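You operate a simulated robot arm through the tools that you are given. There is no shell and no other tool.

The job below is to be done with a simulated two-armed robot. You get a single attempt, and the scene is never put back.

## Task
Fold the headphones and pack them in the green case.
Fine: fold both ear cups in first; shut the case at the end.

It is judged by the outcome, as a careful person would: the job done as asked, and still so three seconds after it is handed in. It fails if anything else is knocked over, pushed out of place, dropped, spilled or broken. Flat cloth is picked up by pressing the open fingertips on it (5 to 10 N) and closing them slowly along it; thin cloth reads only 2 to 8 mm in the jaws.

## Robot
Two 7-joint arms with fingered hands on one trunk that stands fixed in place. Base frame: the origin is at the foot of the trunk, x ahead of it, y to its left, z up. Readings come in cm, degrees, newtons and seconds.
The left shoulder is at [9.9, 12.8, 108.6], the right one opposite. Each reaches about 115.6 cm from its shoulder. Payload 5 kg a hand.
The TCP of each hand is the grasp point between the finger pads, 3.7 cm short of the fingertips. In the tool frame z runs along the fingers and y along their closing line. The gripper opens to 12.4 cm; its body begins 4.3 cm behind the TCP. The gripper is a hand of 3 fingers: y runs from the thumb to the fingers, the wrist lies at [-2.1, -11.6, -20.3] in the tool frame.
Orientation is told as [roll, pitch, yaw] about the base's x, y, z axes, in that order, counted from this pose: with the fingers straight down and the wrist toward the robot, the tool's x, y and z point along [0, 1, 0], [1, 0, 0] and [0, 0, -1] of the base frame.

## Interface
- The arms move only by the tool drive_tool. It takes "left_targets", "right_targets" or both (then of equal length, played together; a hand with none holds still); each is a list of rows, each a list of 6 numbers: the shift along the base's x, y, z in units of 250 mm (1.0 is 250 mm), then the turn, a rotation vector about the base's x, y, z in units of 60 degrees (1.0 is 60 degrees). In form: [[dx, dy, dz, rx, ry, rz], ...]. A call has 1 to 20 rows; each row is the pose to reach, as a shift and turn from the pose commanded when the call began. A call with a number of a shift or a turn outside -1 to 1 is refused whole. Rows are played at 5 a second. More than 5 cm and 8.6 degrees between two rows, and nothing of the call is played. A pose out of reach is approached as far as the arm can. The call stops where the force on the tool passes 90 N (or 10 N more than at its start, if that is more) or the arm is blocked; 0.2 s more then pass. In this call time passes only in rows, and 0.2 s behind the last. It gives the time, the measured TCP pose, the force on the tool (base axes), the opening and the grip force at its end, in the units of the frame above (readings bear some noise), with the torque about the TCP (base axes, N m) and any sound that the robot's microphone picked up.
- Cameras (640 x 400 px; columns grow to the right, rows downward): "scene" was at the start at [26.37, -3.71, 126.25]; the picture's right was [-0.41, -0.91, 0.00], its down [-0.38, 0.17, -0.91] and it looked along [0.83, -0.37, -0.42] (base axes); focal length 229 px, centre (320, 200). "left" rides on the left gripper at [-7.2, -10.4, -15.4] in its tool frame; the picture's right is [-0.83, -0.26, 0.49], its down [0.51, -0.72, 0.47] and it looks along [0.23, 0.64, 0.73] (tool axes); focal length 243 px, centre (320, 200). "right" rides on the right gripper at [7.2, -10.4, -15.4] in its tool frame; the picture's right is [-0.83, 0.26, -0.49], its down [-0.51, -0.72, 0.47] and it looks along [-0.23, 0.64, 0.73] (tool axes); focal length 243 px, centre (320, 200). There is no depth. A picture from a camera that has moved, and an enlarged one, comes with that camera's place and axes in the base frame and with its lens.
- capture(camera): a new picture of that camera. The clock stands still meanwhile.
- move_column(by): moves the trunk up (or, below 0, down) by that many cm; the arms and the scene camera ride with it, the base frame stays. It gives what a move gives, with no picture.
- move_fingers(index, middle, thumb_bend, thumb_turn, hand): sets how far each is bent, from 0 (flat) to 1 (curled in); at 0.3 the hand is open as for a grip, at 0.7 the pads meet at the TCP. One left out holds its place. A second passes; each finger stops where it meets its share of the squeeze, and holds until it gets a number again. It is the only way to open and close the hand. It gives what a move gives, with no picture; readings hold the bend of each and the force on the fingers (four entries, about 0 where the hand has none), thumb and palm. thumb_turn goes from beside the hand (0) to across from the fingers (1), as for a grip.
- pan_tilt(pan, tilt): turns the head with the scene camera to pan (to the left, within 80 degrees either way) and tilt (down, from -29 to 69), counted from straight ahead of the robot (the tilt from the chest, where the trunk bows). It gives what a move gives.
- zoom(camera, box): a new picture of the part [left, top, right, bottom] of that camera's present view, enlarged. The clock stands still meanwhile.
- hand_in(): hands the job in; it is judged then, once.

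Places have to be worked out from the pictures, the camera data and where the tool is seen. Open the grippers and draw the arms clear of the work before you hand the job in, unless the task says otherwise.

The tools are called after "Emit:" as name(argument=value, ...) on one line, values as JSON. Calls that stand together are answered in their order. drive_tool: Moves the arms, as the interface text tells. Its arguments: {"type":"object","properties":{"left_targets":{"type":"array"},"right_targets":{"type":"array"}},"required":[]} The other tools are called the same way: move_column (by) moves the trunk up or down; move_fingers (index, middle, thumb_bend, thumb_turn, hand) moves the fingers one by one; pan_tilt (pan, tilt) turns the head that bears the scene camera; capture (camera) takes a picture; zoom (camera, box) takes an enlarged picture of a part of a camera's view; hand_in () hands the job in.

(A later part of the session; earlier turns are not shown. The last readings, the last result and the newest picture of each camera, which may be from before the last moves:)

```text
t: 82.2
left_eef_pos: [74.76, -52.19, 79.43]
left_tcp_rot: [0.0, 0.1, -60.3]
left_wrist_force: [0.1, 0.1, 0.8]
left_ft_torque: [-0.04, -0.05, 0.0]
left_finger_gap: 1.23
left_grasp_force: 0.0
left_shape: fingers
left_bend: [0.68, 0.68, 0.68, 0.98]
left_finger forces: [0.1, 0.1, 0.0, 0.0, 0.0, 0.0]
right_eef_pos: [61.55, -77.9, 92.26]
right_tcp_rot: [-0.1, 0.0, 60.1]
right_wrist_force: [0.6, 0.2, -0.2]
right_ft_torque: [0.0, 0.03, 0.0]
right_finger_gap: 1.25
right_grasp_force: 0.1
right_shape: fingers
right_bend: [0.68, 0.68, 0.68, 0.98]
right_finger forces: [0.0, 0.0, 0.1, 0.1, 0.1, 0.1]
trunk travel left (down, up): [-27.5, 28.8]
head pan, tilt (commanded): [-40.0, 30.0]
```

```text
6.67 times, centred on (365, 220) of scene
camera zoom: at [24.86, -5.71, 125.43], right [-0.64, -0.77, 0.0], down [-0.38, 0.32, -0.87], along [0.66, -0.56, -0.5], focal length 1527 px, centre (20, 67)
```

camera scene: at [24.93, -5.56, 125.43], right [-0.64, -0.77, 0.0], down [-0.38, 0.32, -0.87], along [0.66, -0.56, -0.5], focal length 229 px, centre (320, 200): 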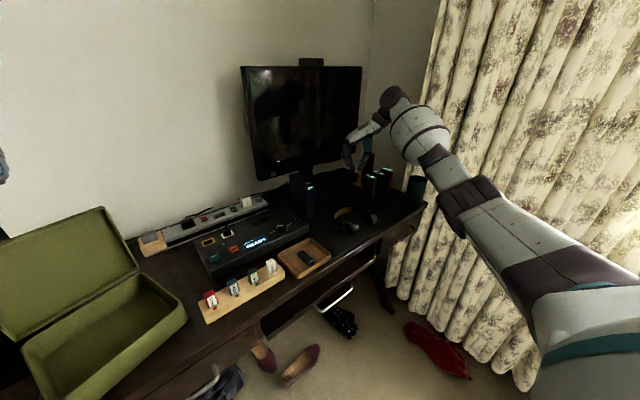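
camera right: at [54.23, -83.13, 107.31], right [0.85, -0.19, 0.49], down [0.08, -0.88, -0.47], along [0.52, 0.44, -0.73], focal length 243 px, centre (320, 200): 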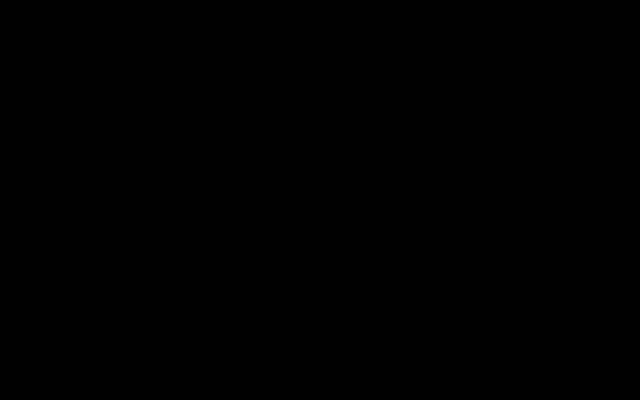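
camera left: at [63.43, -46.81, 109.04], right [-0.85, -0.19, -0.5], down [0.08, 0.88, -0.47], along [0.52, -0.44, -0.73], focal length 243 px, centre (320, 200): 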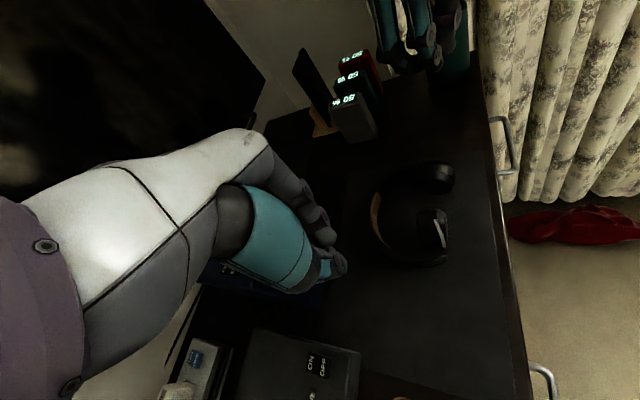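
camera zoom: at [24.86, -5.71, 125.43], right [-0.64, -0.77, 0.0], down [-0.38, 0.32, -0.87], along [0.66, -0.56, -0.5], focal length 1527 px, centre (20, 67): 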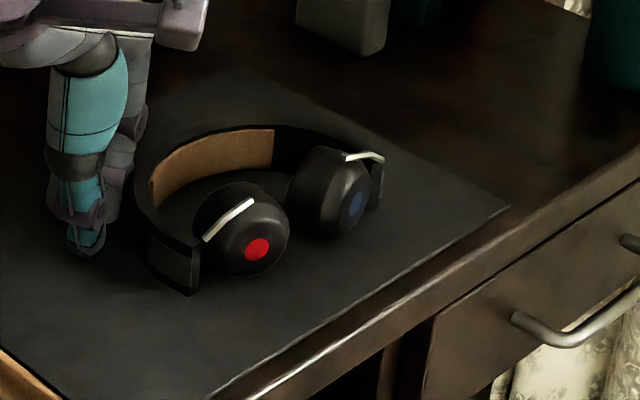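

Both cups are now folded in: red and blue dots face the robot, each at about 80°, and the right one had hit its stop. I clear the left hand away and bring the right hand, vertical, above the folded cups at about (67.2,-59.8).

Emit:
drive_tool(left_targets=[[0.01, 0.02, 0.14, 0, 0, 0], [0.01, 0.02, 0.3, 0, 0, 0], [0.0, 0.04, 0.46, 0, 0, 0], [-0.1, 0.14, 0.56, 0, 0, 0], [-0.2, 0.28, 0.62, 0, 0, 0], [-0.3, 0.42, 0.66, 0, 0, 0], [-0.38, 0.58, 0.68, 0, 0, 0], [-0.44, 0.74, 0.68, 0, 0, 0], [-0.48, 0.9, 0.68, 0, 0, 0]], right_targets=[[0.0, 0.02, 0.08, 0, 0, -0.12], [0.03, 0.06, 0.12, 0, 0, -0.24], [0.06, 0.14, 0.12, 0, 0, -0.36], [0.1, 0.24, 0.12, 0, 0, -0.48], [0.14, 0.36, 0.12, 0, 0, -0.6], [0.17, 0.48, 0.12, 0, 0, -0.72], [0.2, 0.6, 0.12, 0, 0, -0.84], [0.22, 0.68, 0.12, 0, 0, -0.94], [0.226, 0.724, 0.12, 0, 0, -1.0]])

Emit:
move_fingers(hand="right", index=0.48, middle=0.48, thumb_bend=0.48)

Emit:
capture(camera="right")

Emit:
zoom(camera="scene", box=[310, 160, 430, 250])

Emit:
capture(camera="left")

```text
t: 84.2
left_eef_pos: [62.95, -29.57, 96.47]
left_tcp_rot: [-0.1, -0.1, -60.3]
left_wrist_force: [0.0, 0.7, 0.1]
left_ft_torque: [-0.03, 0.01, 0.02]
left_finger_gap: 1.25
left_grasp_force: 0.1
left_shape: fingers
left_bend: [0.68, 0.68, 0.68, 0.98]
left_finger forces: [0.0, 0.0, 0.0, 0.0, 0.0, 0.1]
right_eef_pos: [67.23, -59.29, 95.42]
right_tcp_rot: [-0.1, 0.1, -0.1]
right_wrist_force: [-0.3, 0.5, 0.6]
right_ft_torque: [-0.05, 0.02, -0.02]
right_finger_gap: 1.29
right_grasp_force: 0.0
right_shape: fingers
right_bend: [0.68, 0.68, 0.68, 0.98]
right_finger forces: [0.0, 0.0, 0.0, 0.0, 0.0, 0.0]
trunk travel left (down, up): [-27.5, 28.8]
head pan, tilt (commanded): [-40.0, 30.0]
```

```text
t: 85.2
left_eef_pos: [63.05, -29.84, 96.51]
left_tcp_rot: [0.0, 0.0, -60.3]
left_wrist_force: [0.2, 0.3, -0.3]
left_ft_torque: [-0.01, 0.03, 0.01]
left_finger_gap: 1.23
left_grasp_force: 0.0
left_shape: fingers
left_bend: [0.68, 0.68, 0.68, 0.98]
left_finger forces: [0.0, 0.1, 0.0, 0.1, 0.1, 0.0]
right_eef_pos: [67.22, -59.44, 95.37]
right_tcp_rot: [0.0, 0.0, 0.2]
right_wrist_force: [0.1, -0.1, 0.2]
right_ft_torque: [0.01, 0.0, -0.03]
right_finger_gap: 7.35
right_grasp_force: 0.1
right_shape: fingers
right_bend: [0.48, 0.48, 0.48, 0.98]
right_finger forces: [0.0, 0.1, 0.0, 0.0, 0.0, 0.0]
trunk travel left (down, up): [-27.5, 28.8]
head pan, tilt (commanded): [-40.0, 30.0]
```

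```text
taken
camera right: at [56.8, -52.26, 110.76], right [0.26, -0.83, 0.49], down [-0.72, -0.51, -0.47], along [0.64, -0.23, -0.73], focal length 243 px, centre (320, 200)
```

right: 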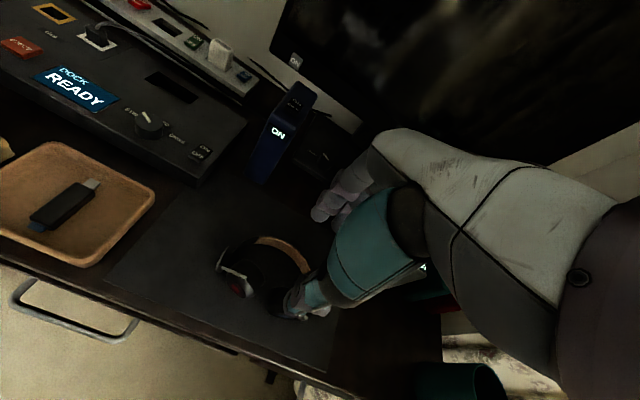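

```text
4.44 times, centred on (370, 205) of scene
camera zoom: at [24.87, -5.75, 125.42], right [-0.64, -0.77, 0.0], down [-0.38, 0.32, -0.87], along [0.66, -0.56, -0.5], focal length 1018 px, centre (98, 178)
```

zoom: 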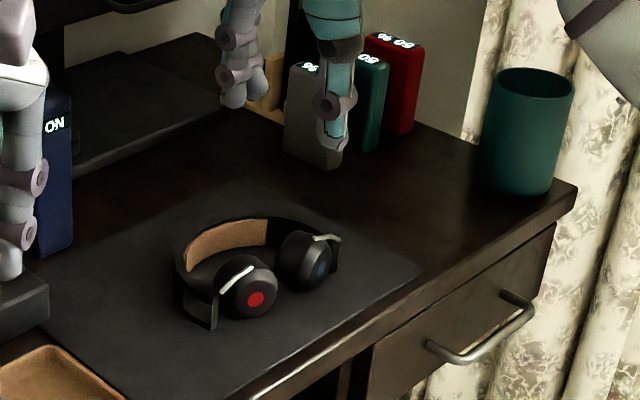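

```text
taken
camera left: at [51.55, -24.22, 111.91], right [-0.85, -0.18, -0.49], down [0.08, 0.88, -0.47], along [0.52, -0.44, -0.73], focal length 243 px, centre (320, 200)
```

left: 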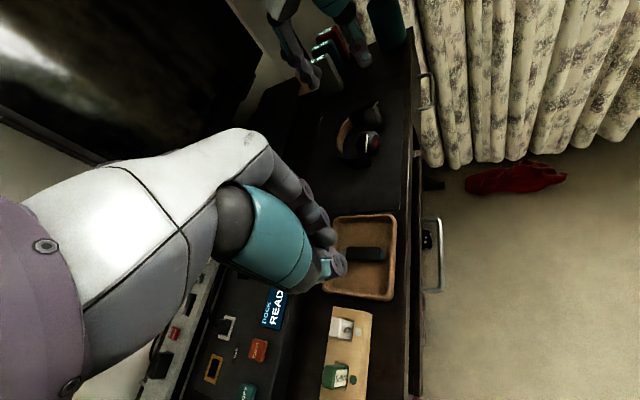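

The right hand is above the folded headphones. I zoom in to refine their position.

Emit:
zoom(camera="right", box=[190, 210, 350, 330])

Emit:
zoom(camera="scene", box=[340, 200, 400, 245])

```text
3.33 times, centred on (270, 270) of right
camera zoom: at [56.8, -52.26, 110.76], right [0.26, -0.83, 0.49], down [-0.72, -0.51, -0.47], along [0.64, -0.23, -0.73], focal length 809 px, centre (487, -33)
```

zoom: 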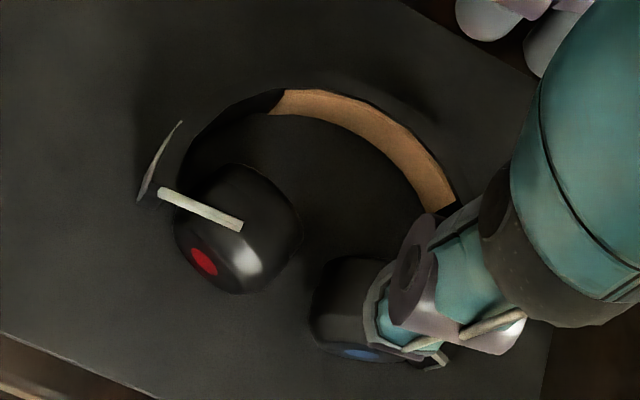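

```text
8.89 times, centred on (370, 222) of scene
camera zoom: at [24.87, -5.75, 125.42], right [-0.64, -0.77, 0.0], down [-0.38, 0.32, -0.87], along [0.66, -0.56, -0.5], focal length 2036 px, centre (-124, 0)
```

zoom: 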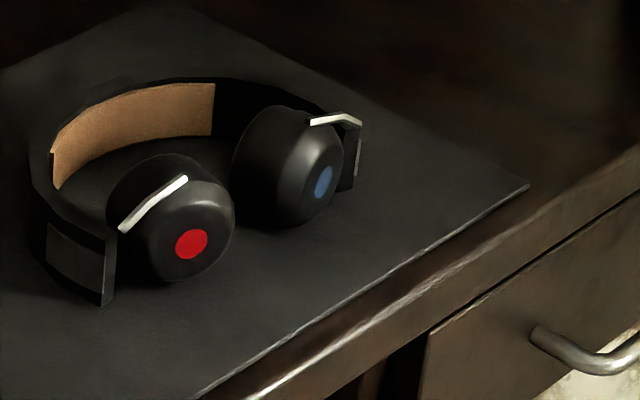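

The gap between the cup ends is centred at y≈-60.0, and the cups span x≈65.3–69. I lower the right hand so the thumb goes in front of the cups and the fingers go between the cup pads and the band.

Emit:
drive_tool(right_targets=[[0.0, -0.01, -0.12, 0, 0, -0.04], [0.0, -0.02, -0.26, 0, 0, -0.083], [0.0, -0.023, -0.4, 0, 0, -0.083], [0.0, -0.023, -0.5, 0, 0, -0.083], [0.0, -0.023, -0.58, 0, 0, -0.083], [0.0, -0.023, -0.64, 0, 0, -0.083]])

Emit:
zoom(camera="scene", box=[330, 185, 410, 245])

Emit:
zoom(camera="left", box=[280, 60, 420, 200])

Emit:
zoom(camera="right", box=[190, 130, 390, 330])

```text
t: 86.5
left_eef_pos: [62.97, -29.73, 96.64]
left_tcp_rot: [0.0, 0.0, -60.3]
left_wrist_force: [0.2, 0.3, 0.6]
left_ft_torque: [0.02, -0.03, 0.05]
left_finger_gap: 1.25
left_grasp_force: 0.1
left_shape: fingers
left_bend: [0.68, 0.68, 0.68, 0.98]
left_finger forces: [0.1, 0.0, 0.0, 0.1, 0.0, 0.0]
right_eef_pos: [67.32, -59.94, 79.56]
right_tcp_rot: [-0.2, -0.1, -4.9]
right_wrist_force: [0.0, -0.8, 6.0]
right_ft_torque: [-0.11, -0.25, -0.01]
right_finger_gap: 7.36
right_grasp_force: 3.2
right_shape: fingers
right_bend: [0.48, 0.48, 0.48, 0.98]
right_finger forces: [0.0, 6.1, 0.0, 0.1, 0.0, 0.0]
trunk travel left (down, up): [-27.5, 28.8]
head pan, tilt (commanded): [-40.0, 30.0]
```

```text
6.67 times, centred on (370, 215) of scene
camera zoom: at [24.79, -5.69, 125.45], right [-0.64, -0.77, 0.0], down [-0.38, 0.32, -0.87], along [0.66, -0.56, -0.5], focal length 1527 px, centre (-13, 100)
```

zoom: 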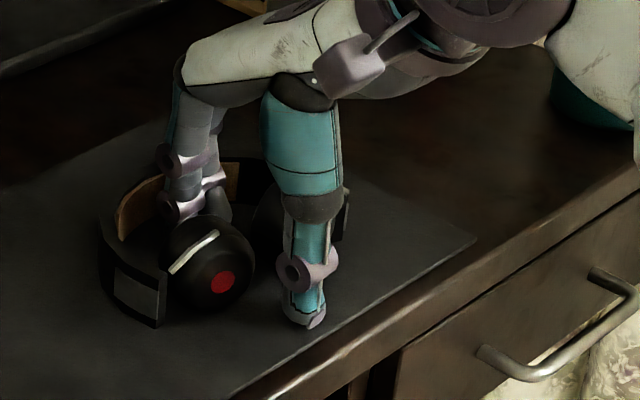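

```text
2.86 times, centred on (350, 130) of left
camera zoom: at [51.47, -24.16, 111.97], right [-0.85, -0.18, -0.49], down [0.08, 0.88, -0.47], along [0.52, -0.44, -0.73], focal length 693 px, centre (234, 400)
```

zoom: 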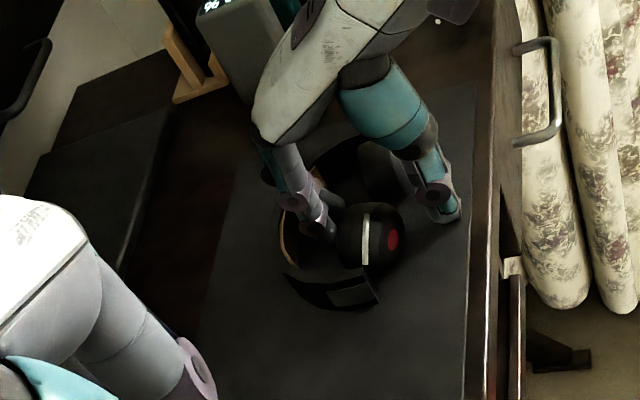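

```text
2.00 times, centred on (290, 230) of right
camera zoom: at [57.41, -51.85, 94.88], right [0.19, -0.85, 0.49], down [-0.76, -0.44, -0.47], along [0.62, -0.29, -0.73], focal length 485 px, centre (380, 140)
```

zoom: 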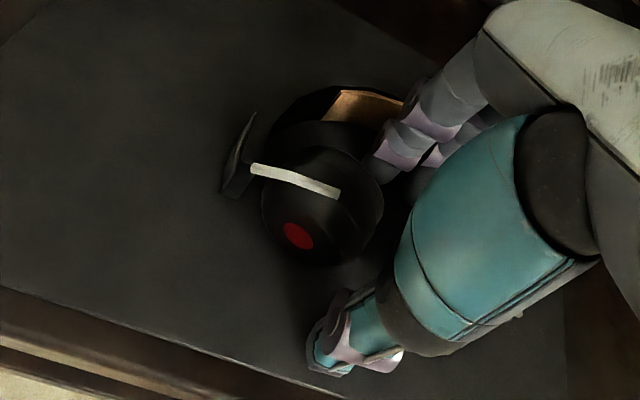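

The middle fingertip is resting on the right cup's pad (6 N), so the fingers need to sit a bit farther back. I raise 3 cm, open slightly, shift +0.9 cm in x and lower again.

Emit:
drive_tool(right_targets=[[0, 0, 0.06, 0, 0, 0], [0, 0, 0.12, 0, 0, 0]])

Emit:
move_fingers(hand="right", index=0.42, middle=0.42, thumb_bend=0.42)

Emit:
drive_tool(right_targets=[[0.02, 0, 0, 0, 0, 0], [0.03, 0, -0.04, 0, 0, 0], [0.03, 0, -0.08, 0, 0, 0], [0.03, 0, -0.12, 0, 0, 0]])

Emit:
zoom(camera="scene", box=[330, 185, 410, 245])

Emit:
zoom(camera="left", box=[300, 80, 400, 180])

```text
t: 87.2
left_eef_pos: [62.98, -29.75, 96.55]
left_tcp_rot: [0.0, 0.0, -60.2]
left_wrist_force: [0.9, -0.2, -0.4]
left_ft_torque: [0.01, -0.01, -0.02]
left_finger_gap: 1.23
left_grasp_force: 0.2
left_shape: fingers
left_bend: [0.68, 0.68, 0.68, 0.98]
left_finger forces: [0.1, 0.0, 0.0, 0.1, 0.0, 0.0]
right_eef_pos: [67.35, -59.94, 82.48]
right_tcp_rot: [0.0, 0.0, -4.9]
right_wrist_force: [1.6, 0.0, -0.1]
right_ft_torque: [-0.01, 0.01, -0.02]
right_finger_gap: 7.34
right_grasp_force: 0.1
right_shape: fingers
right_bend: [0.48, 0.48, 0.48, 0.98]
right_finger forces: [0.0, 0.0, 0.0, 0.0, 0.0, 0.0]
trunk travel left (down, up): [-27.5, 28.8]
head pan, tilt (commanded): [-40.0, 30.0]
```

```text
t: 88.2
left_eef_pos: [63.07, -29.75, 96.43]
left_tcp_rot: [0.0, 0.0, -60.3]
left_wrist_force: [0.1, 0.4, 0.4]
left_ft_torque: [0.0, 0.0, -0.01]
left_finger_gap: 1.27
left_grasp_force: 0.1
left_shape: fingers
left_bend: [0.68, 0.68, 0.68, 0.98]
left_finger forces: [0.0, 0.0, 0.1, 0.1, 0.0, 0.1]
right_eef_pos: [67.34, -59.93, 82.48]
right_tcp_rot: [-0.1, 0.0, -4.9]
right_wrist_force: [-0.1, 0.8, -0.4]
right_ft_torque: [0.03, 0.0, 0.0]
right_finger_gap: 9.21
right_grasp_force: 0.1
right_shape: fingers
right_bend: [0.42, 0.42, 0.42, 0.98]
right_finger forces: [0.1, 0.1, 0.0, 0.1, 0.0, 0.0]
trunk travel left (down, up): [-27.5, 28.8]
head pan, tilt (commanded): [-40.0, 30.0]
```

```text
t: 89.2
left_eef_pos: [62.6, -29.55, 97.03]
left_tcp_rot: [0.2, -0.3, -60.3]
left_wrist_force: [0.3, 0.5, 0.0]
left_ft_torque: [0.01, 0.01, -0.01]
left_finger_gap: 1.25
left_grasp_force: 0.0
left_shape: fingers
left_bend: [0.68, 0.68, 0.68, 0.98]
left_finger forces: [0.0, 0.0, 0.1, 0.0, 0.1, 0.0]
right_eef_pos: [67.98, -59.97, 80.69]
right_tcp_rot: [-0.4, -1.0, -4.9]
right_wrist_force: [-13.2, 2.4, 49.1]
right_ft_torque: [-1.13, -3.07, -0.24]
right_finger_gap: 9.21
right_grasp_force: 24.7
right_shape: fingers
right_bend: [0.42, 0.4, 0.42, 0.98]
right_finger forces: [0.1, 48.9, 0.1, 0.1, 0.1, 0.0]
trunk travel left (down, up): [-27.5, 28.8]
head pan, tilt (commanded): [-40.0, 30.0]
```

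```text
6.67 times, centred on (370, 215) of scene
camera zoom: at [24.26, -5.37, 125.62], right [-0.64, -0.77, 0.0], down [-0.38, 0.32, -0.87], along [0.67, -0.56, -0.49], focal length 1527 px, centre (-13, 100)
```

zoom: 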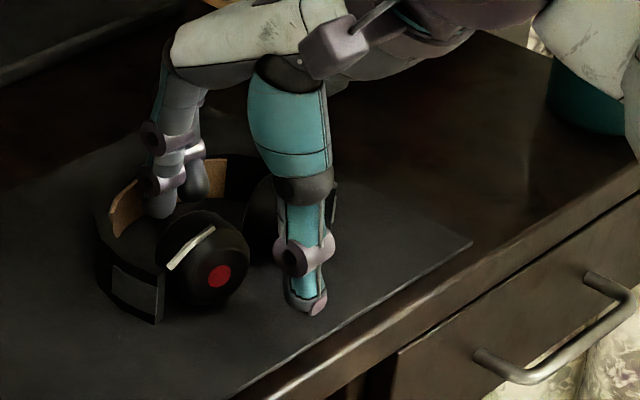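

```text
4.00 times, centred on (350, 130) of left
camera zoom: at [50.99, -23.88, 112.31], right [-0.85, -0.19, -0.5], down [0.09, 0.88, -0.47], along [0.52, -0.44, -0.73], focal length 970 px, centre (200, 480)
```

zoom: 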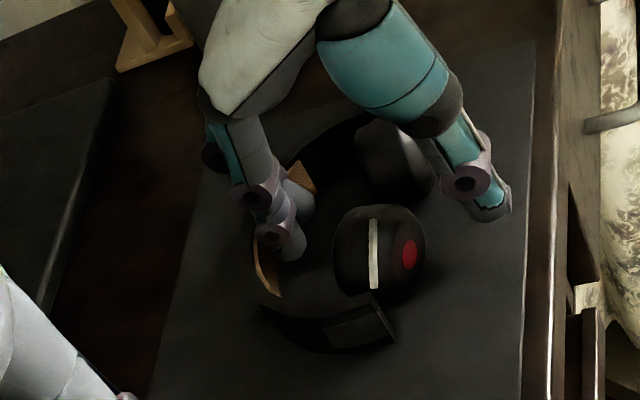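

The middle finger is pressing on the band with about 49 N, so I raise the hand immediately to relieve it.

Emit:
drive_tool(right_targets=[[0, 0, 0.1, 0, 0, 0], [0, 0, 0.24, 0, 0, 0], [0, 0, 0.4, 0, 0, 0], [0, 0, 0.56, 0, 0, 0]])

Emit:
zoom(camera="scene", box=[335, 195, 405, 250])

Emit:
zoom(camera="left", box=[310, 80, 400, 180])

Emit:
zoom(camera="right", box=[190, 180, 350, 330])

```text
t: 90.2
left_eef_pos: [62.94, -29.77, 96.63]
left_tcp_rot: [0.0, -0.1, -60.3]
left_wrist_force: [-1.0, 0.3, 0.1]
left_ft_torque: [-0.01, 0.01, -0.01]
left_finger_gap: 1.24
left_grasp_force: 0.1
left_shape: fingers
left_bend: [0.68, 0.68, 0.68, 0.98]
left_finger forces: [0.1, 0.1, 0.0, 0.0, 0.1, 0.0]
right_eef_pos: [67.98, -59.96, 93.49]
right_tcp_rot: [0.0, 0.0, -4.9]
right_wrist_force: [0.3, 0.3, 0.3]
right_ft_torque: [-0.02, 0.03, 0.01]
right_finger_gap: 9.19
right_grasp_force: 0.1
right_shape: fingers
right_bend: [0.42, 0.42, 0.42, 0.98]
right_finger forces: [0.0, 0.0, 0.1, 0.0, 0.1, 0.0]
trunk travel left (down, up): [-27.5, 28.8]
head pan, tilt (commanded): [-40.0, 30.0]
```

```text
7.27 times, centred on (370, 222) of scene
camera zoom: at [24.77, -5.63, 125.45], right [-0.64, -0.77, 0.0], down [-0.38, 0.32, -0.87], along [0.66, -0.56, -0.5], focal length 1666 px, centre (-44, 36)
```

zoom: 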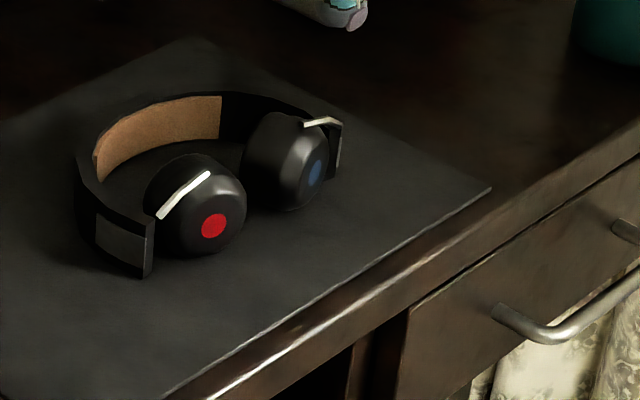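

```text
4.00 times, centred on (355, 130) of left
camera zoom: at [51.46, -24.11, 111.98], right [-0.85, -0.18, -0.49], down [0.08, 0.88, -0.47], along [0.52, -0.44, -0.73], focal length 970 px, centre (180, 480)
```

zoom: 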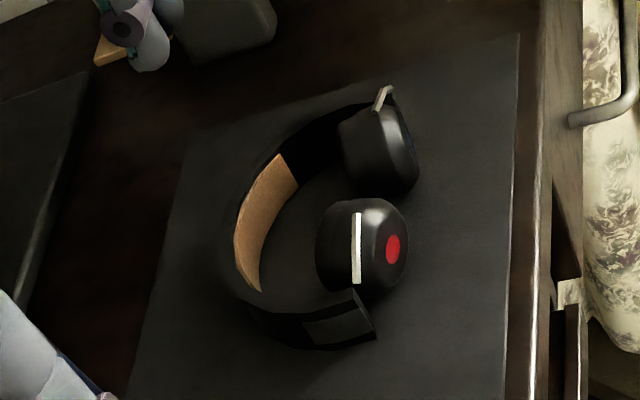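

```text
2.67 times, centred on (270, 255) of right
camera zoom: at [58.18, -51.9, 108.79], right [0.19, -0.85, 0.49], down [-0.76, -0.44, -0.47], along [0.62, -0.29, -0.73], focal length 647 px, centre (453, 53)
```

zoom: 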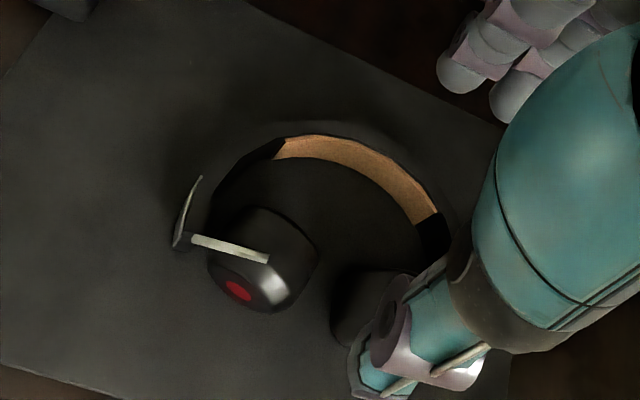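

The headphones are intact. The free space inside the band is tight, but the whole folded package is only about 9.4 cm deep (cup faces x≈65.8, band back x≈75.2). I'll grip across it: thumb on the cups, fingers behind the band. I open the hand and align at (70.5,-60.2).

Emit:
move_fingers(hand="right", index=0.28, middle=0.28, thumb_bend=0.28)

Emit:
drive_tool(right_targets=[[0.05, -0.005, -0.08, 0, 0, 0.015], [0.1, -0.01, -0.16, 0, 0, 0.03], [0.1, -0.01, -0.26, 0, 0, 0.03], [0.1, -0.01, -0.34, 0, 0, 0.03]])

Emit:
zoom(camera="scene", box=[335, 185, 405, 245])

Emit:
zoom(camera="left", box=[300, 70, 410, 180])

Emit:
zoom(camera="right", box=[190, 160, 390, 360])

```text
t: 91.2
left_eef_pos: [63.02, -29.89, 96.52]
left_tcp_rot: [0.0, 0.1, -60.3]
left_wrist_force: [-0.5, 0.0, 0.2]
left_ft_torque: [0.03, 0.02, 0.01]
left_finger_gap: 1.25
left_grasp_force: 0.1
left_shape: fingers
left_bend: [0.68, 0.68, 0.68, 0.98]
left_finger forces: [0.0, 0.0, 0.0, 0.1, 0.1, 0.1]
right_eef_pos: [67.88, -60.18, 93.36]
right_tcp_rot: [0.0, 0.1, -4.8]
right_wrist_force: [0.4, -0.4, 0.1]
right_ft_torque: [0.02, 0.03, 0.0]
right_finger_gap: 13.41
right_grasp_force: 0.1
right_shape: fingers
right_bend: [0.28, 0.28, 0.28, 0.98]
right_finger forces: [0.0, 0.1, 0.0, 0.0, 0.0, 0.0]
trunk travel left (down, up): [-27.5, 28.8]
head pan, tilt (commanded): [-40.0, 30.0]
```

```text
t: 92.2
left_eef_pos: [63.0, -29.87, 96.41]
left_tcp_rot: [0.0, 0.1, -60.4]
left_wrist_force: [1.1, 0.4, 0.5]
left_ft_torque: [0.0, 0.0, 0.03]
left_finger_gap: 1.24
left_grasp_force: 0.0
left_shape: fingers
left_bend: [0.68, 0.68, 0.68, 0.98]
left_finger forces: [0.0, 0.0, 0.0, 0.0, 0.1, 0.1]
right_eef_pos: [70.79, -60.47, 84.81]
right_tcp_rot: [0.0, -0.1, -3.1]
right_wrist_force: [0.0, 0.1, -0.6]
right_ft_torque: [-0.02, 0.01, -0.02]
right_finger_gap: 13.42
right_grasp_force: 0.1
right_shape: fingers
right_bend: [0.28, 0.28, 0.28, 0.98]
right_finger forces: [0.0, 0.0, 0.1, 0.0, 0.2, 0.0]
trunk travel left (down, up): [-27.5, 28.8]
head pan, tilt (commanded): [-40.0, 30.0]
```

```text
6.67 times, centred on (370, 215) of scene
camera zoom: at [24.92, -5.78, 125.41], right [-0.64, -0.77, 0.0], down [-0.38, 0.32, -0.87], along [0.66, -0.56, -0.5], focal length 1527 px, centre (-13, 100)
```

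zoom: 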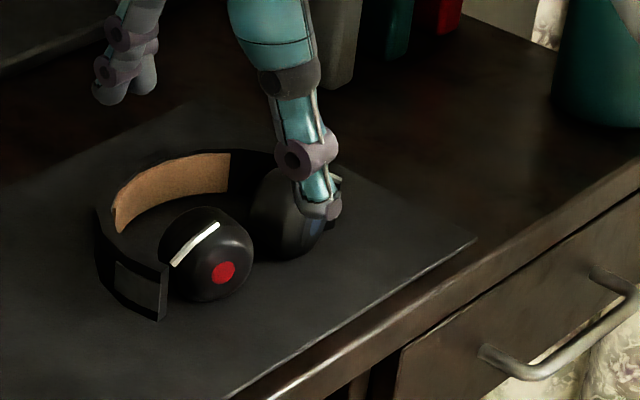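

```text
3.64 times, centred on (355, 125) of left
camera zoom: at [51.58, -24.24, 111.88], right [-0.85, -0.18, -0.49], down [0.08, 0.88, -0.47], along [0.52, -0.44, -0.73], focal length 882 px, centre (193, 473)
```

zoom: 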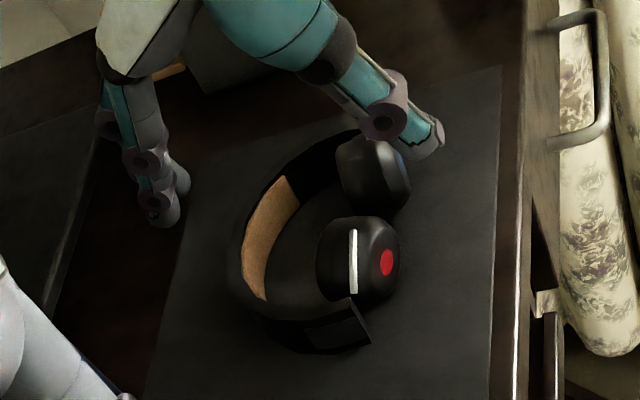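

```text
2.00 times, centred on (290, 260) of right
camera zoom: at [60.72, -52.61, 100.2], right [0.22, -0.84, 0.49], down [-0.75, -0.47, -0.47], along [0.63, -0.27, -0.73], focal length 485 px, centre (380, 80)
```

zoom: 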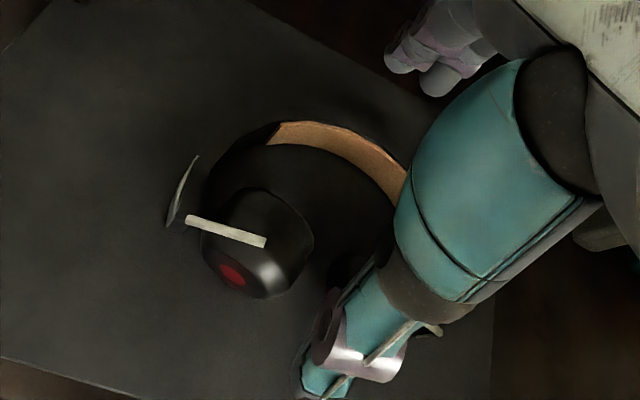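

The thumb lines up with the gap between the cups and the fingers are behind the band. I lower the last 5.3 cm.

Emit:
drive_tool(right_targets=[[-0.005, 0.01, -0.06, 0, 0, 0], [-0.01, 0.015, -0.12, 0, 0, 0], [-0.01, 0.015, -0.17, 0, 0, 0], [-0.01, 0.015, -0.212, 0, 0, 0]])

Emit:
zoom(camera="scene", box=[335, 185, 405, 245])

Emit:
zoom(camera="left", box=[300, 70, 410, 180])

```text
t: 93.2
left_eef_pos: [63.04, -29.86, 96.4]
left_tcp_rot: [0.0, 0.1, -60.3]
left_wrist_force: [0.1, -0.4, -0.2]
left_ft_torque: [-0.01, 0.01, 0.02]
left_finger_gap: 1.28
left_grasp_force: 0.0
left_shape: fingers
left_bend: [0.68, 0.68, 0.68, 0.98]
left_finger forces: [0.1, 0.0, 0.0, 0.1, 0.1, 0.1]
right_eef_pos: [70.38, -59.87, 79.49]
right_tcp_rot: [0.0, 0.1, -3.1]
right_wrist_force: [0.0, -0.5, 0.0]
right_ft_torque: [0.01, 0.0, -0.02]
right_finger_gap: 13.43
right_grasp_force: 0.1
right_shape: fingers
right_bend: [0.28, 0.28, 0.28, 0.98]
right_finger forces: [0.0, 0.1, 0.0, 0.0, 0.0, 0.0]
trunk travel left (down, up): [-27.5, 28.8]
head pan, tilt (commanded): [-40.0, 30.0]
```

```text
6.67 times, centred on (370, 215) of scene
camera zoom: at [24.9, -5.78, 125.42], right [-0.64, -0.77, 0.0], down [-0.38, 0.32, -0.87], along [0.66, -0.56, -0.5], focal length 1527 px, centre (-13, 100)
```

zoom: 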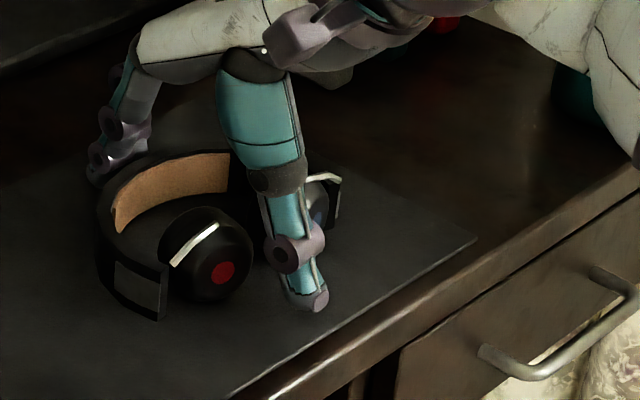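

```text
3.64 times, centred on (355, 125) of left
camera zoom: at [51.57, -24.24, 111.89], right [-0.85, -0.18, -0.49], down [0.08, 0.88, -0.47], along [0.52, -0.44, -0.73], focal length 882 px, centre (193, 473)
```

zoom: 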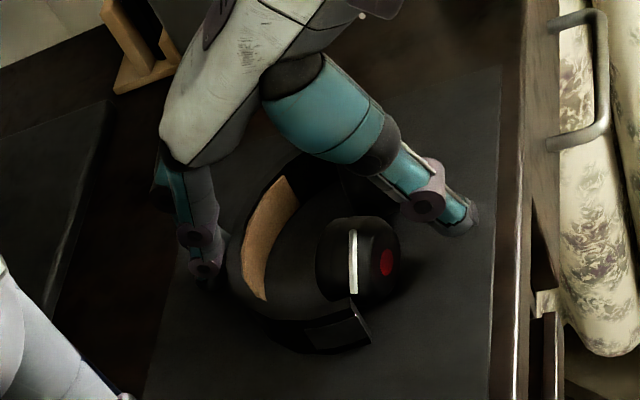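

No contact so far; the digits straddle the package. I close gradually.

Emit:
move_fingers(hand="right", index=0.38, middle=0.38, thumb_bend=0.38)

Emit:
zoom(camera="scene", box=[335, 185, 405, 245])

Emit:
zoom(camera="left", box=[300, 70, 410, 180])

```text
t: 94.2
left_eef_pos: [63.04, -29.79, 96.47]
left_tcp_rot: [0.0, 0.0, -60.3]
left_wrist_force: [-0.1, -0.6, 0.4]
left_ft_torque: [0.01, 0.0, 0.01]
left_finger_gap: 1.24
left_grasp_force: 0.2
left_shape: fingers
left_bend: [0.68, 0.68, 0.68, 0.98]
left_finger forces: [0.0, 0.0, 0.0, 0.0, 0.0, 0.1]
right_eef_pos: [70.48, -59.9, 79.5]
right_tcp_rot: [-0.1, 0.0, -3.1]
right_wrist_force: [1.2, -1.3, 1.1]
right_ft_torque: [0.0, -0.07, 0.02]
right_finger_gap: 10.97
right_grasp_force: 2.1
right_shape: fingers
right_bend: [0.36, 0.38, 0.37, 0.98]
right_finger forces: [2.9, 0.0, 0.0, 0.0, 1.5, 0.0]
trunk travel left (down, up): [-27.5, 28.8]
head pan, tilt (commanded): [-40.0, 30.0]
```

```text
6.67 times, centred on (370, 215) of scene
camera zoom: at [24.88, -5.74, 125.42], right [-0.64, -0.77, 0.0], down [-0.38, 0.32, -0.87], along [0.66, -0.56, -0.5], focal length 1527 px, centre (-13, 100)
```

zoom: 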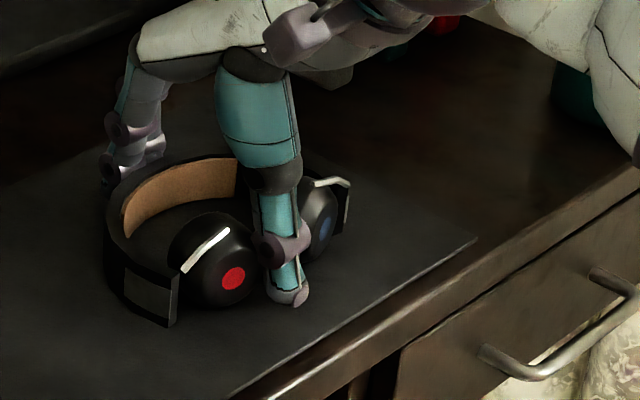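

```text
3.64 times, centred on (355, 125) of left
camera zoom: at [51.55, -24.21, 111.91], right [-0.85, -0.18, -0.49], down [0.08, 0.88, -0.47], along [0.52, -0.44, -0.73], focal length 882 px, centre (193, 473)
```

zoom: 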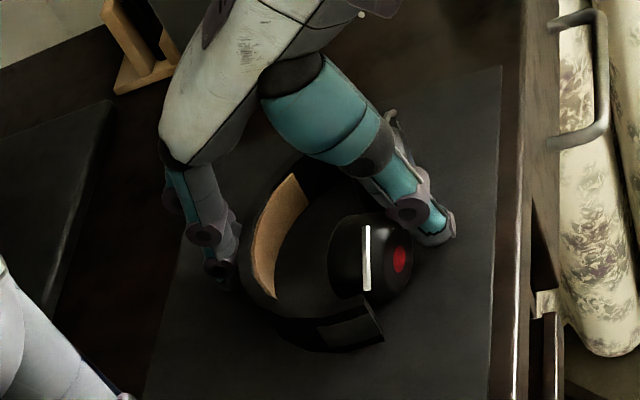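

Both sides are making light contact at a 11 cm span. I squeeze further; this should press the cups fully home.

Emit:
move_fingers(hand="right", index=0.42, middle=0.44, thumb_bend=0.43)

Emit:
zoom(camera="scene", box=[335, 185, 405, 245])

Emit:
zoom(camera="left", box=[300, 70, 410, 180])

```text
t: 95.2
left_eef_pos: [63.0, -29.73, 96.52]
left_tcp_rot: [0.0, 0.0, -60.3]
left_wrist_force: [-0.4, 0.4, -0.3]
left_ft_torque: [0.0, 0.03, -0.01]
left_finger_gap: 1.27
left_grasp_force: 0.1
left_shape: fingers
left_bend: [0.68, 0.68, 0.68, 0.98]
left_finger forces: [0.0, 0.1, 0.0, 0.1, 0.1, 0.1]
right_eef_pos: [70.4, -59.95, 79.64]
right_tcp_rot: [0.0, 0.1, -3.1]
right_wrist_force: [1.7, -1.8, 3.6]
right_ft_torque: [0.01, -0.03, 0.04]
right_finger_gap: 10.45
right_grasp_force: 6.3
right_shape: fingers
right_bend: [0.38, 0.43, 0.4, 0.98]
right_finger forces: [5.6, 1.8, 0.0, 0.1, 5.4, 0.0]
trunk travel left (down, up): [-27.5, 28.8]
head pan, tilt (commanded): [-40.0, 30.0]
```

```text
6.67 times, centred on (370, 215) of scene
camera zoom: at [24.87, -5.75, 125.43], right [-0.64, -0.77, 0.0], down [-0.38, 0.32, -0.87], along [0.66, -0.56, -0.5], focal length 1527 px, centre (-13, 100)
```

zoom: 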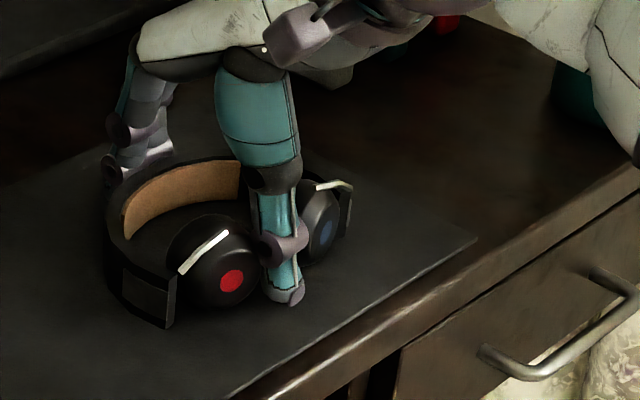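

```text
3.64 times, centred on (355, 125) of left
camera zoom: at [51.54, -24.21, 111.91], right [-0.85, -0.18, -0.49], down [0.08, 0.88, -0.47], along [0.52, -0.44, -0.73], focal length 882 px, centre (193, 473)
```

zoom: 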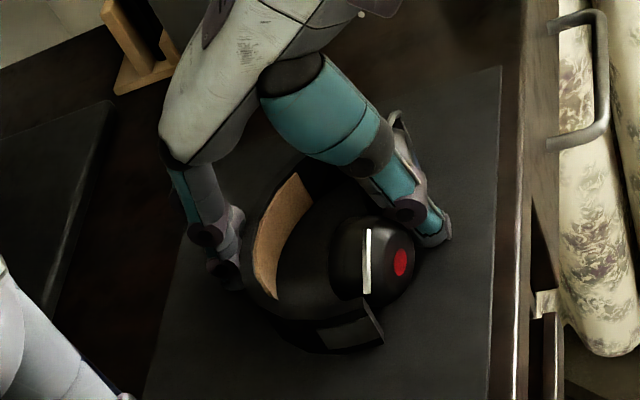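

The grip is balanced so far (5.6, 1.8 and 5.4 N). I tighten further to get a lifting grip.

Emit:
move_fingers(hand="right", index=0.5, middle=0.52, thumb_bend=0.5)

Emit:
zoom(camera="scene", box=[335, 185, 405, 245])

Emit:
zoom(camera="left", box=[300, 70, 410, 180])

```text
t: 96.2
left_eef_pos: [63.09, -29.63, 96.47]
left_tcp_rot: [0.1, 0.0, -60.3]
left_wrist_force: [0.2, -0.7, 0.8]
left_ft_torque: [-0.03, -0.02, -0.01]
left_finger_gap: 1.26
left_grasp_force: 0.1
left_shape: fingers
left_bend: [0.68, 0.68, 0.68, 0.98]
left_finger forces: [0.1, 0.0, 0.0, 0.0, 0.0, 0.0]
right_eef_pos: [70.43, -59.87, 79.57]
right_tcp_rot: [0.0, -0.2, -3.1]
right_wrist_force: [3.3, -1.0, 6.8]
right_ft_torque: [-0.09, -0.34, 0.03]
right_finger_gap: 8.53
right_grasp_force: 13.4
right_shape: fingers
right_bend: [0.45, 0.49, 0.45, 0.97]
right_finger forces: [7.0, 7.7, 0.0, 0.0, 11.9, 0.0]
trunk travel left (down, up): [-27.5, 28.8]
head pan, tilt (commanded): [-40.0, 30.0]
```

```text
6.67 times, centred on (370, 215) of scene
camera zoom: at [24.85, -5.71, 125.43], right [-0.64, -0.77, 0.0], down [-0.38, 0.32, -0.87], along [0.66, -0.56, -0.5], focal length 1527 px, centre (-13, 100)
```

zoom: 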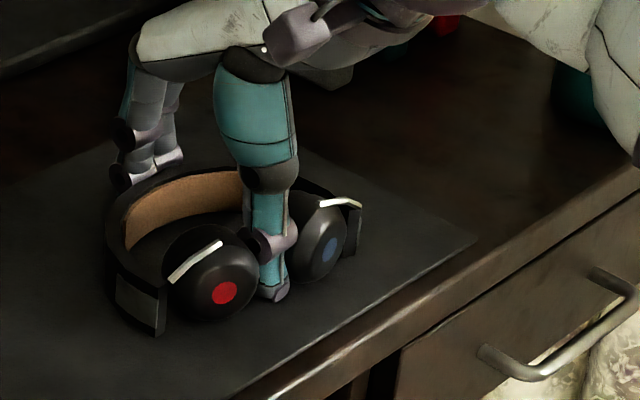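

```text
3.64 times, centred on (355, 125) of left
camera zoom: at [51.52, -24.18, 111.93], right [-0.85, -0.18, -0.49], down [0.08, 0.88, -0.47], along [0.52, -0.44, -0.73], focal length 882 px, centre (193, 473)
```

zoom: 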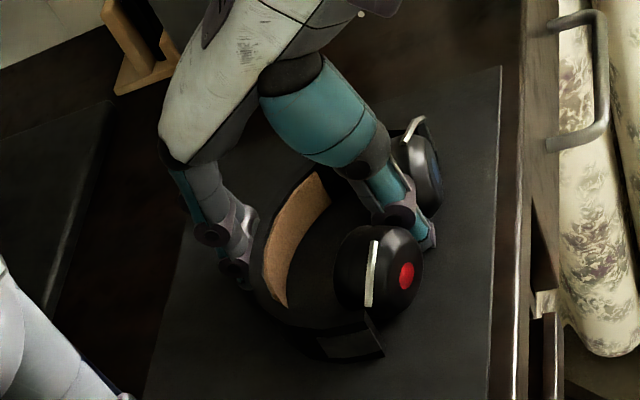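

The thumb sits wedged between the cup ends with about 12 N. I try a gentle 2 cm test lift.

Emit:
drive_tool(right_targets=[[0, 0, 0.02, 0, 0, 0], [0, 0, 0.04, 0, 0, 0], [0, 0, 0.06, 0, 0, 0], [0, 0, 0.08, 0, 0, 0]])

Emit:
zoom(camera="scene", box=[335, 185, 405, 245])

Emit:
zoom(camera="left", box=[300, 70, 410, 180])

```text
t: 97.2
left_eef_pos: [62.97, -29.77, 96.43]
left_tcp_rot: [0.0, 0.0, -60.3]
left_wrist_force: [0.4, 1.0, -0.7]
left_ft_torque: [0.01, 0.01, 0.01]
left_finger_gap: 1.27
left_grasp_force: 0.1
left_shape: fingers
left_bend: [0.68, 0.68, 0.68, 0.98]
left_finger forces: [0.1, 0.0, 0.0, 0.0, 0.0, 0.0]
right_eef_pos: [70.4, -59.76, 81.57]
right_tcp_rot: [0.0, 0.0, -3.1]
right_wrist_force: [-0.3, -0.1, -2.6]
right_ft_torque: [-0.02, -0.01, -0.01]
right_finger_gap: 8.56
right_grasp_force: 10.2
right_shape: fingers
right_bend: [0.45, 0.5, 0.45, 0.97]
right_finger forces: [6.2, 2.7, 0.0, 0.0, 12.0, 0.0]
trunk travel left (down, up): [-27.5, 28.8]
head pan, tilt (commanded): [-40.0, 30.0]
```

```text
6.67 times, centred on (370, 215) of scene
camera zoom: at [24.88, -5.75, 125.42], right [-0.64, -0.77, 0.0], down [-0.38, 0.32, -0.87], along [0.66, -0.56, -0.5], focal length 1527 px, centre (-13, 100)
```

zoom: 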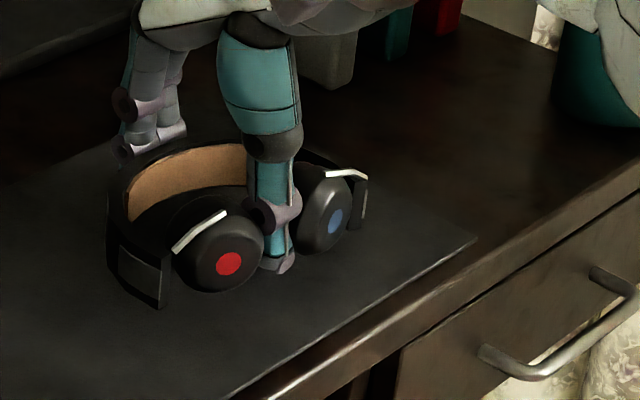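

```text
3.64 times, centred on (355, 125) of left
camera zoom: at [51.56, -24.22, 111.9], right [-0.85, -0.18, -0.49], down [0.08, 0.88, -0.47], along [0.52, -0.44, -0.73], focal length 882 px, centre (193, 473)
```

zoom: 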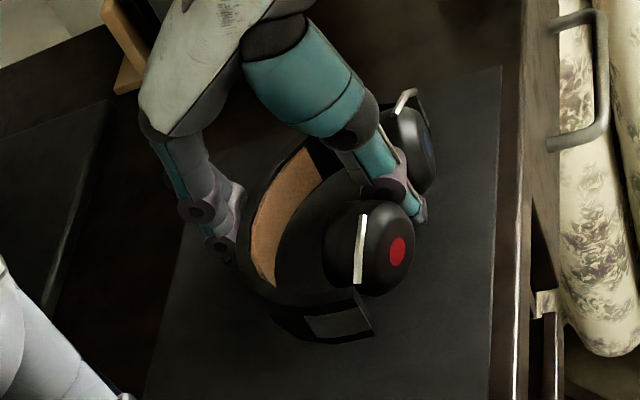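

The headphones came up cleanly (about 2.6 N). Before carrying them, I lift higher and move the left hand back to the left side, out of the transfer path.

Emit:
drive_tool(right_targets=[[0, 0, 0.06, 0, 0, 0], [0, 0, 0.13, 0, 0, 0], [0, 0, 0.2, 0, 0, 0], [0, 0, 0.27, 0, 0, 0], [0, 0, 0.34, 0, 0, 0], [0, 0, 0.41, 0, 0, 0], [0, 0, 0.48, 0, 0, 0], [0, 0, 0.54, 0, 0, 0]], left_targets=[[-0.02, 0.1, 0.12, 0, 0, 0.06], [-0.03, 0.22, 0.25, 0, 0, 0.12], [-0.04, 0.35, 0.38, 0, 0, 0.18], [-0.04, 0.48, 0.5, 0, 0, 0.24], [-0.04, 0.61, 0.6, 0, 0, 0.3], [-0.04, 0.74, 0.68, 0, 0, 0.36], [-0.04, 0.87, 0.72, 0, 0, 0.42], [-0.04, 1.0, 0.72, 0, 0, 0.48]])

Emit:
drive_tool(left_targets=[[-0.02, 0.15, 0.0, 0, 0, 0], [-0.04, 0.3, 0.0, 0, 0, 0], [-0.06, 0.45, 0.0, 0, 0, 0], [-0.06, 0.6, 0.0, 0, 0, 0], [-0.06, 0.75, 0.0, 0, 0, 0], [-0.06, 0.9, 0.0, 0, 0, 0], [-0.06, 1.0, 0.0, 0, 0, 0]])

Emit:
capture(camera="scene")

Emit:
capture(camera="left")

```text
t: 99.0
left_eef_pos: [61.9, -5.24, 114.34]
left_tcp_rot: [-0.1, 0.0, -31.5]
left_wrist_force: [-0.6, 0.3, 0.1]
left_ft_torque: [-0.04, 0.02, 0.0]
left_finger_gap: 1.24
left_grasp_force: 0.0
left_shape: fingers
left_bend: [0.68, 0.68, 0.68, 0.98]
left_finger forces: [0.1, 0.1, 0.0, 0.0, 0.1, 0.0]
right_eef_pos: [70.44, -60.0, 94.96]
right_tcp_rot: [-0.2, -0.1, -3.1]
right_wrist_force: [0.3, -0.1, -1.7]
right_ft_torque: [-0.03, -0.04, -0.04]
right_finger_gap: 8.53
right_grasp_force: 10.5
right_shape: fingers
right_bend: [0.45, 0.5, 0.45, 0.97]
right_finger forces: [6.2, 2.7, 0.0, 0.0, 11.6, 0.0]
trunk travel left (down, up): [-27.5, 28.8]
head pan, tilt (commanded): [-40.0, 30.0]
```

```text
t: 100.5
left_eef_pos: [59.93, 20.16, 114.4]
left_tcp_rot: [0.0, 0.0, -31.5]
left_wrist_force: [0.1, 0.7, -0.9]
left_ft_torque: [-0.01, 0.02, 0.02]
left_finger_gap: 1.24
left_grasp_force: 0.1
left_shape: fingers
left_bend: [0.68, 0.68, 0.68, 0.98]
left_finger forces: [0.0, 0.0, 0.0, 0.0, 0.1, 0.1]
right_eef_pos: [70.43, -60.04, 94.96]
right_tcp_rot: [0.0, 0.0, -3.1]
right_wrist_force: [0.8, 0.7, -1.5]
right_ft_torque: [0.02, -0.02, 0.02]
right_finger_gap: 8.55
right_grasp_force: 10.2
right_shape: fingers
right_bend: [0.45, 0.5, 0.45, 0.97]
right_finger forces: [6.2, 2.7, 0.0, 0.1, 11.6, 0.0]
trunk travel left (down, up): [-27.5, 28.8]
head pan, tilt (commanded): [-40.0, 30.0]
```

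```text
taken
camera scene: at [24.88, -5.74, 125.42], right [-0.64, -0.77, 0.0], down [-0.38, 0.32, -0.87], along [0.66, -0.56, -0.5], focal length 229 px, centre (320, 200)
```

scene: 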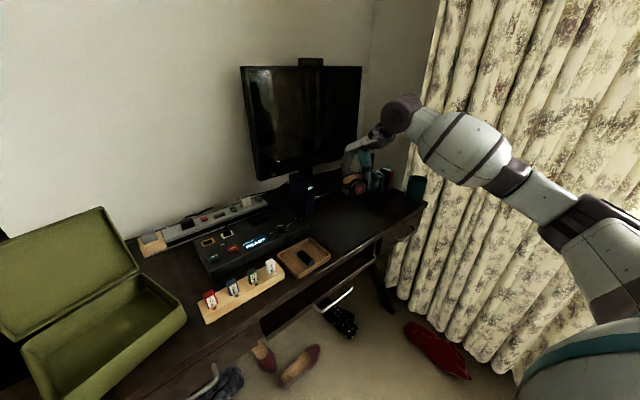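

```text
taken
camera left: at [47.25, 19.53, 129.72], right [-0.66, -0.57, -0.49], down [-0.35, 0.81, -0.47], along [0.67, -0.14, -0.73], focal length 243 px, centre (320, 200)
```

left: 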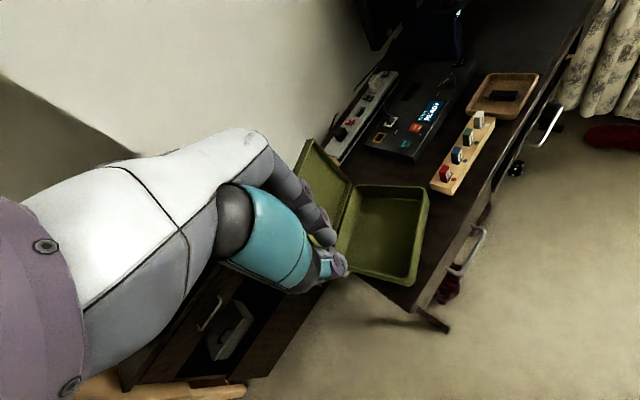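

The headphones are held level and the case is still open. I check the held headphones and the case more closely.

Emit:
zoom(camera="scene", box=[320, 130, 410, 210])

Emit:
zoom(camera="right", box=[190, 160, 390, 360])

Emit:
zoom(camera="left", box=[270, 120, 450, 300])

```text
5.00 times, centred on (365, 170) of scene
camera zoom: at [24.88, -5.74, 125.42], right [-0.64, -0.77, 0.0], down [-0.38, 0.32, -0.87], along [0.66, -0.56, -0.5], focal length 1145 px, centre (95, 350)
```

zoom: 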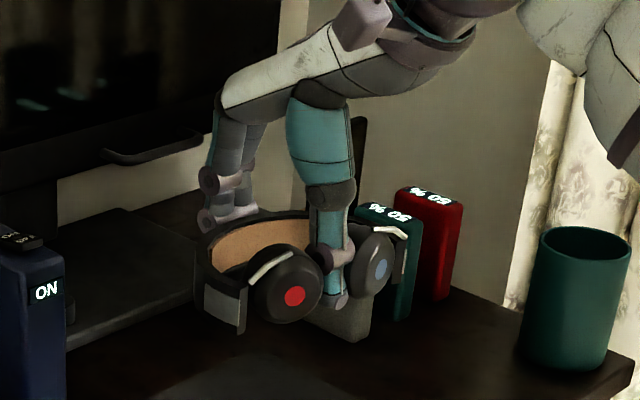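

```text
2.00 times, centred on (290, 260) of right
camera zoom: at [60.34, -52.19, 110.31], right [0.22, -0.84, 0.49], down [-0.75, -0.47, -0.47], along [0.63, -0.27, -0.73], focal length 485 px, centre (380, 80)
```

zoom: 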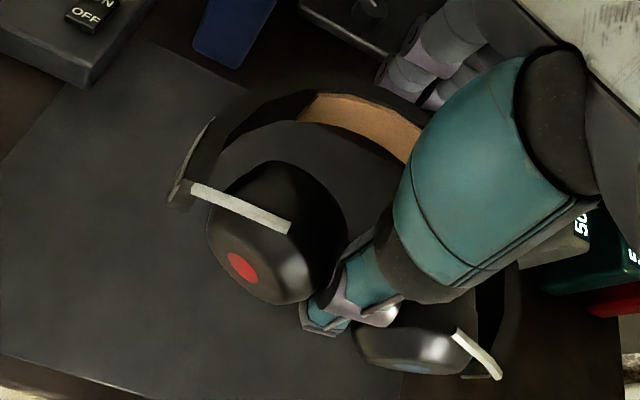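

```text
2.22 times, centred on (360, 210) of left
camera zoom: at [47.25, 19.53, 129.72], right [-0.66, -0.57, -0.49], down [-0.35, 0.81, -0.47], along [0.67, -0.14, -0.73], focal length 539 px, centre (231, 178)
```

zoom: 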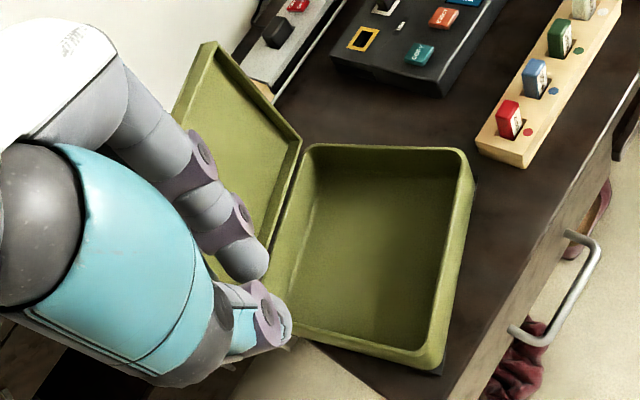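

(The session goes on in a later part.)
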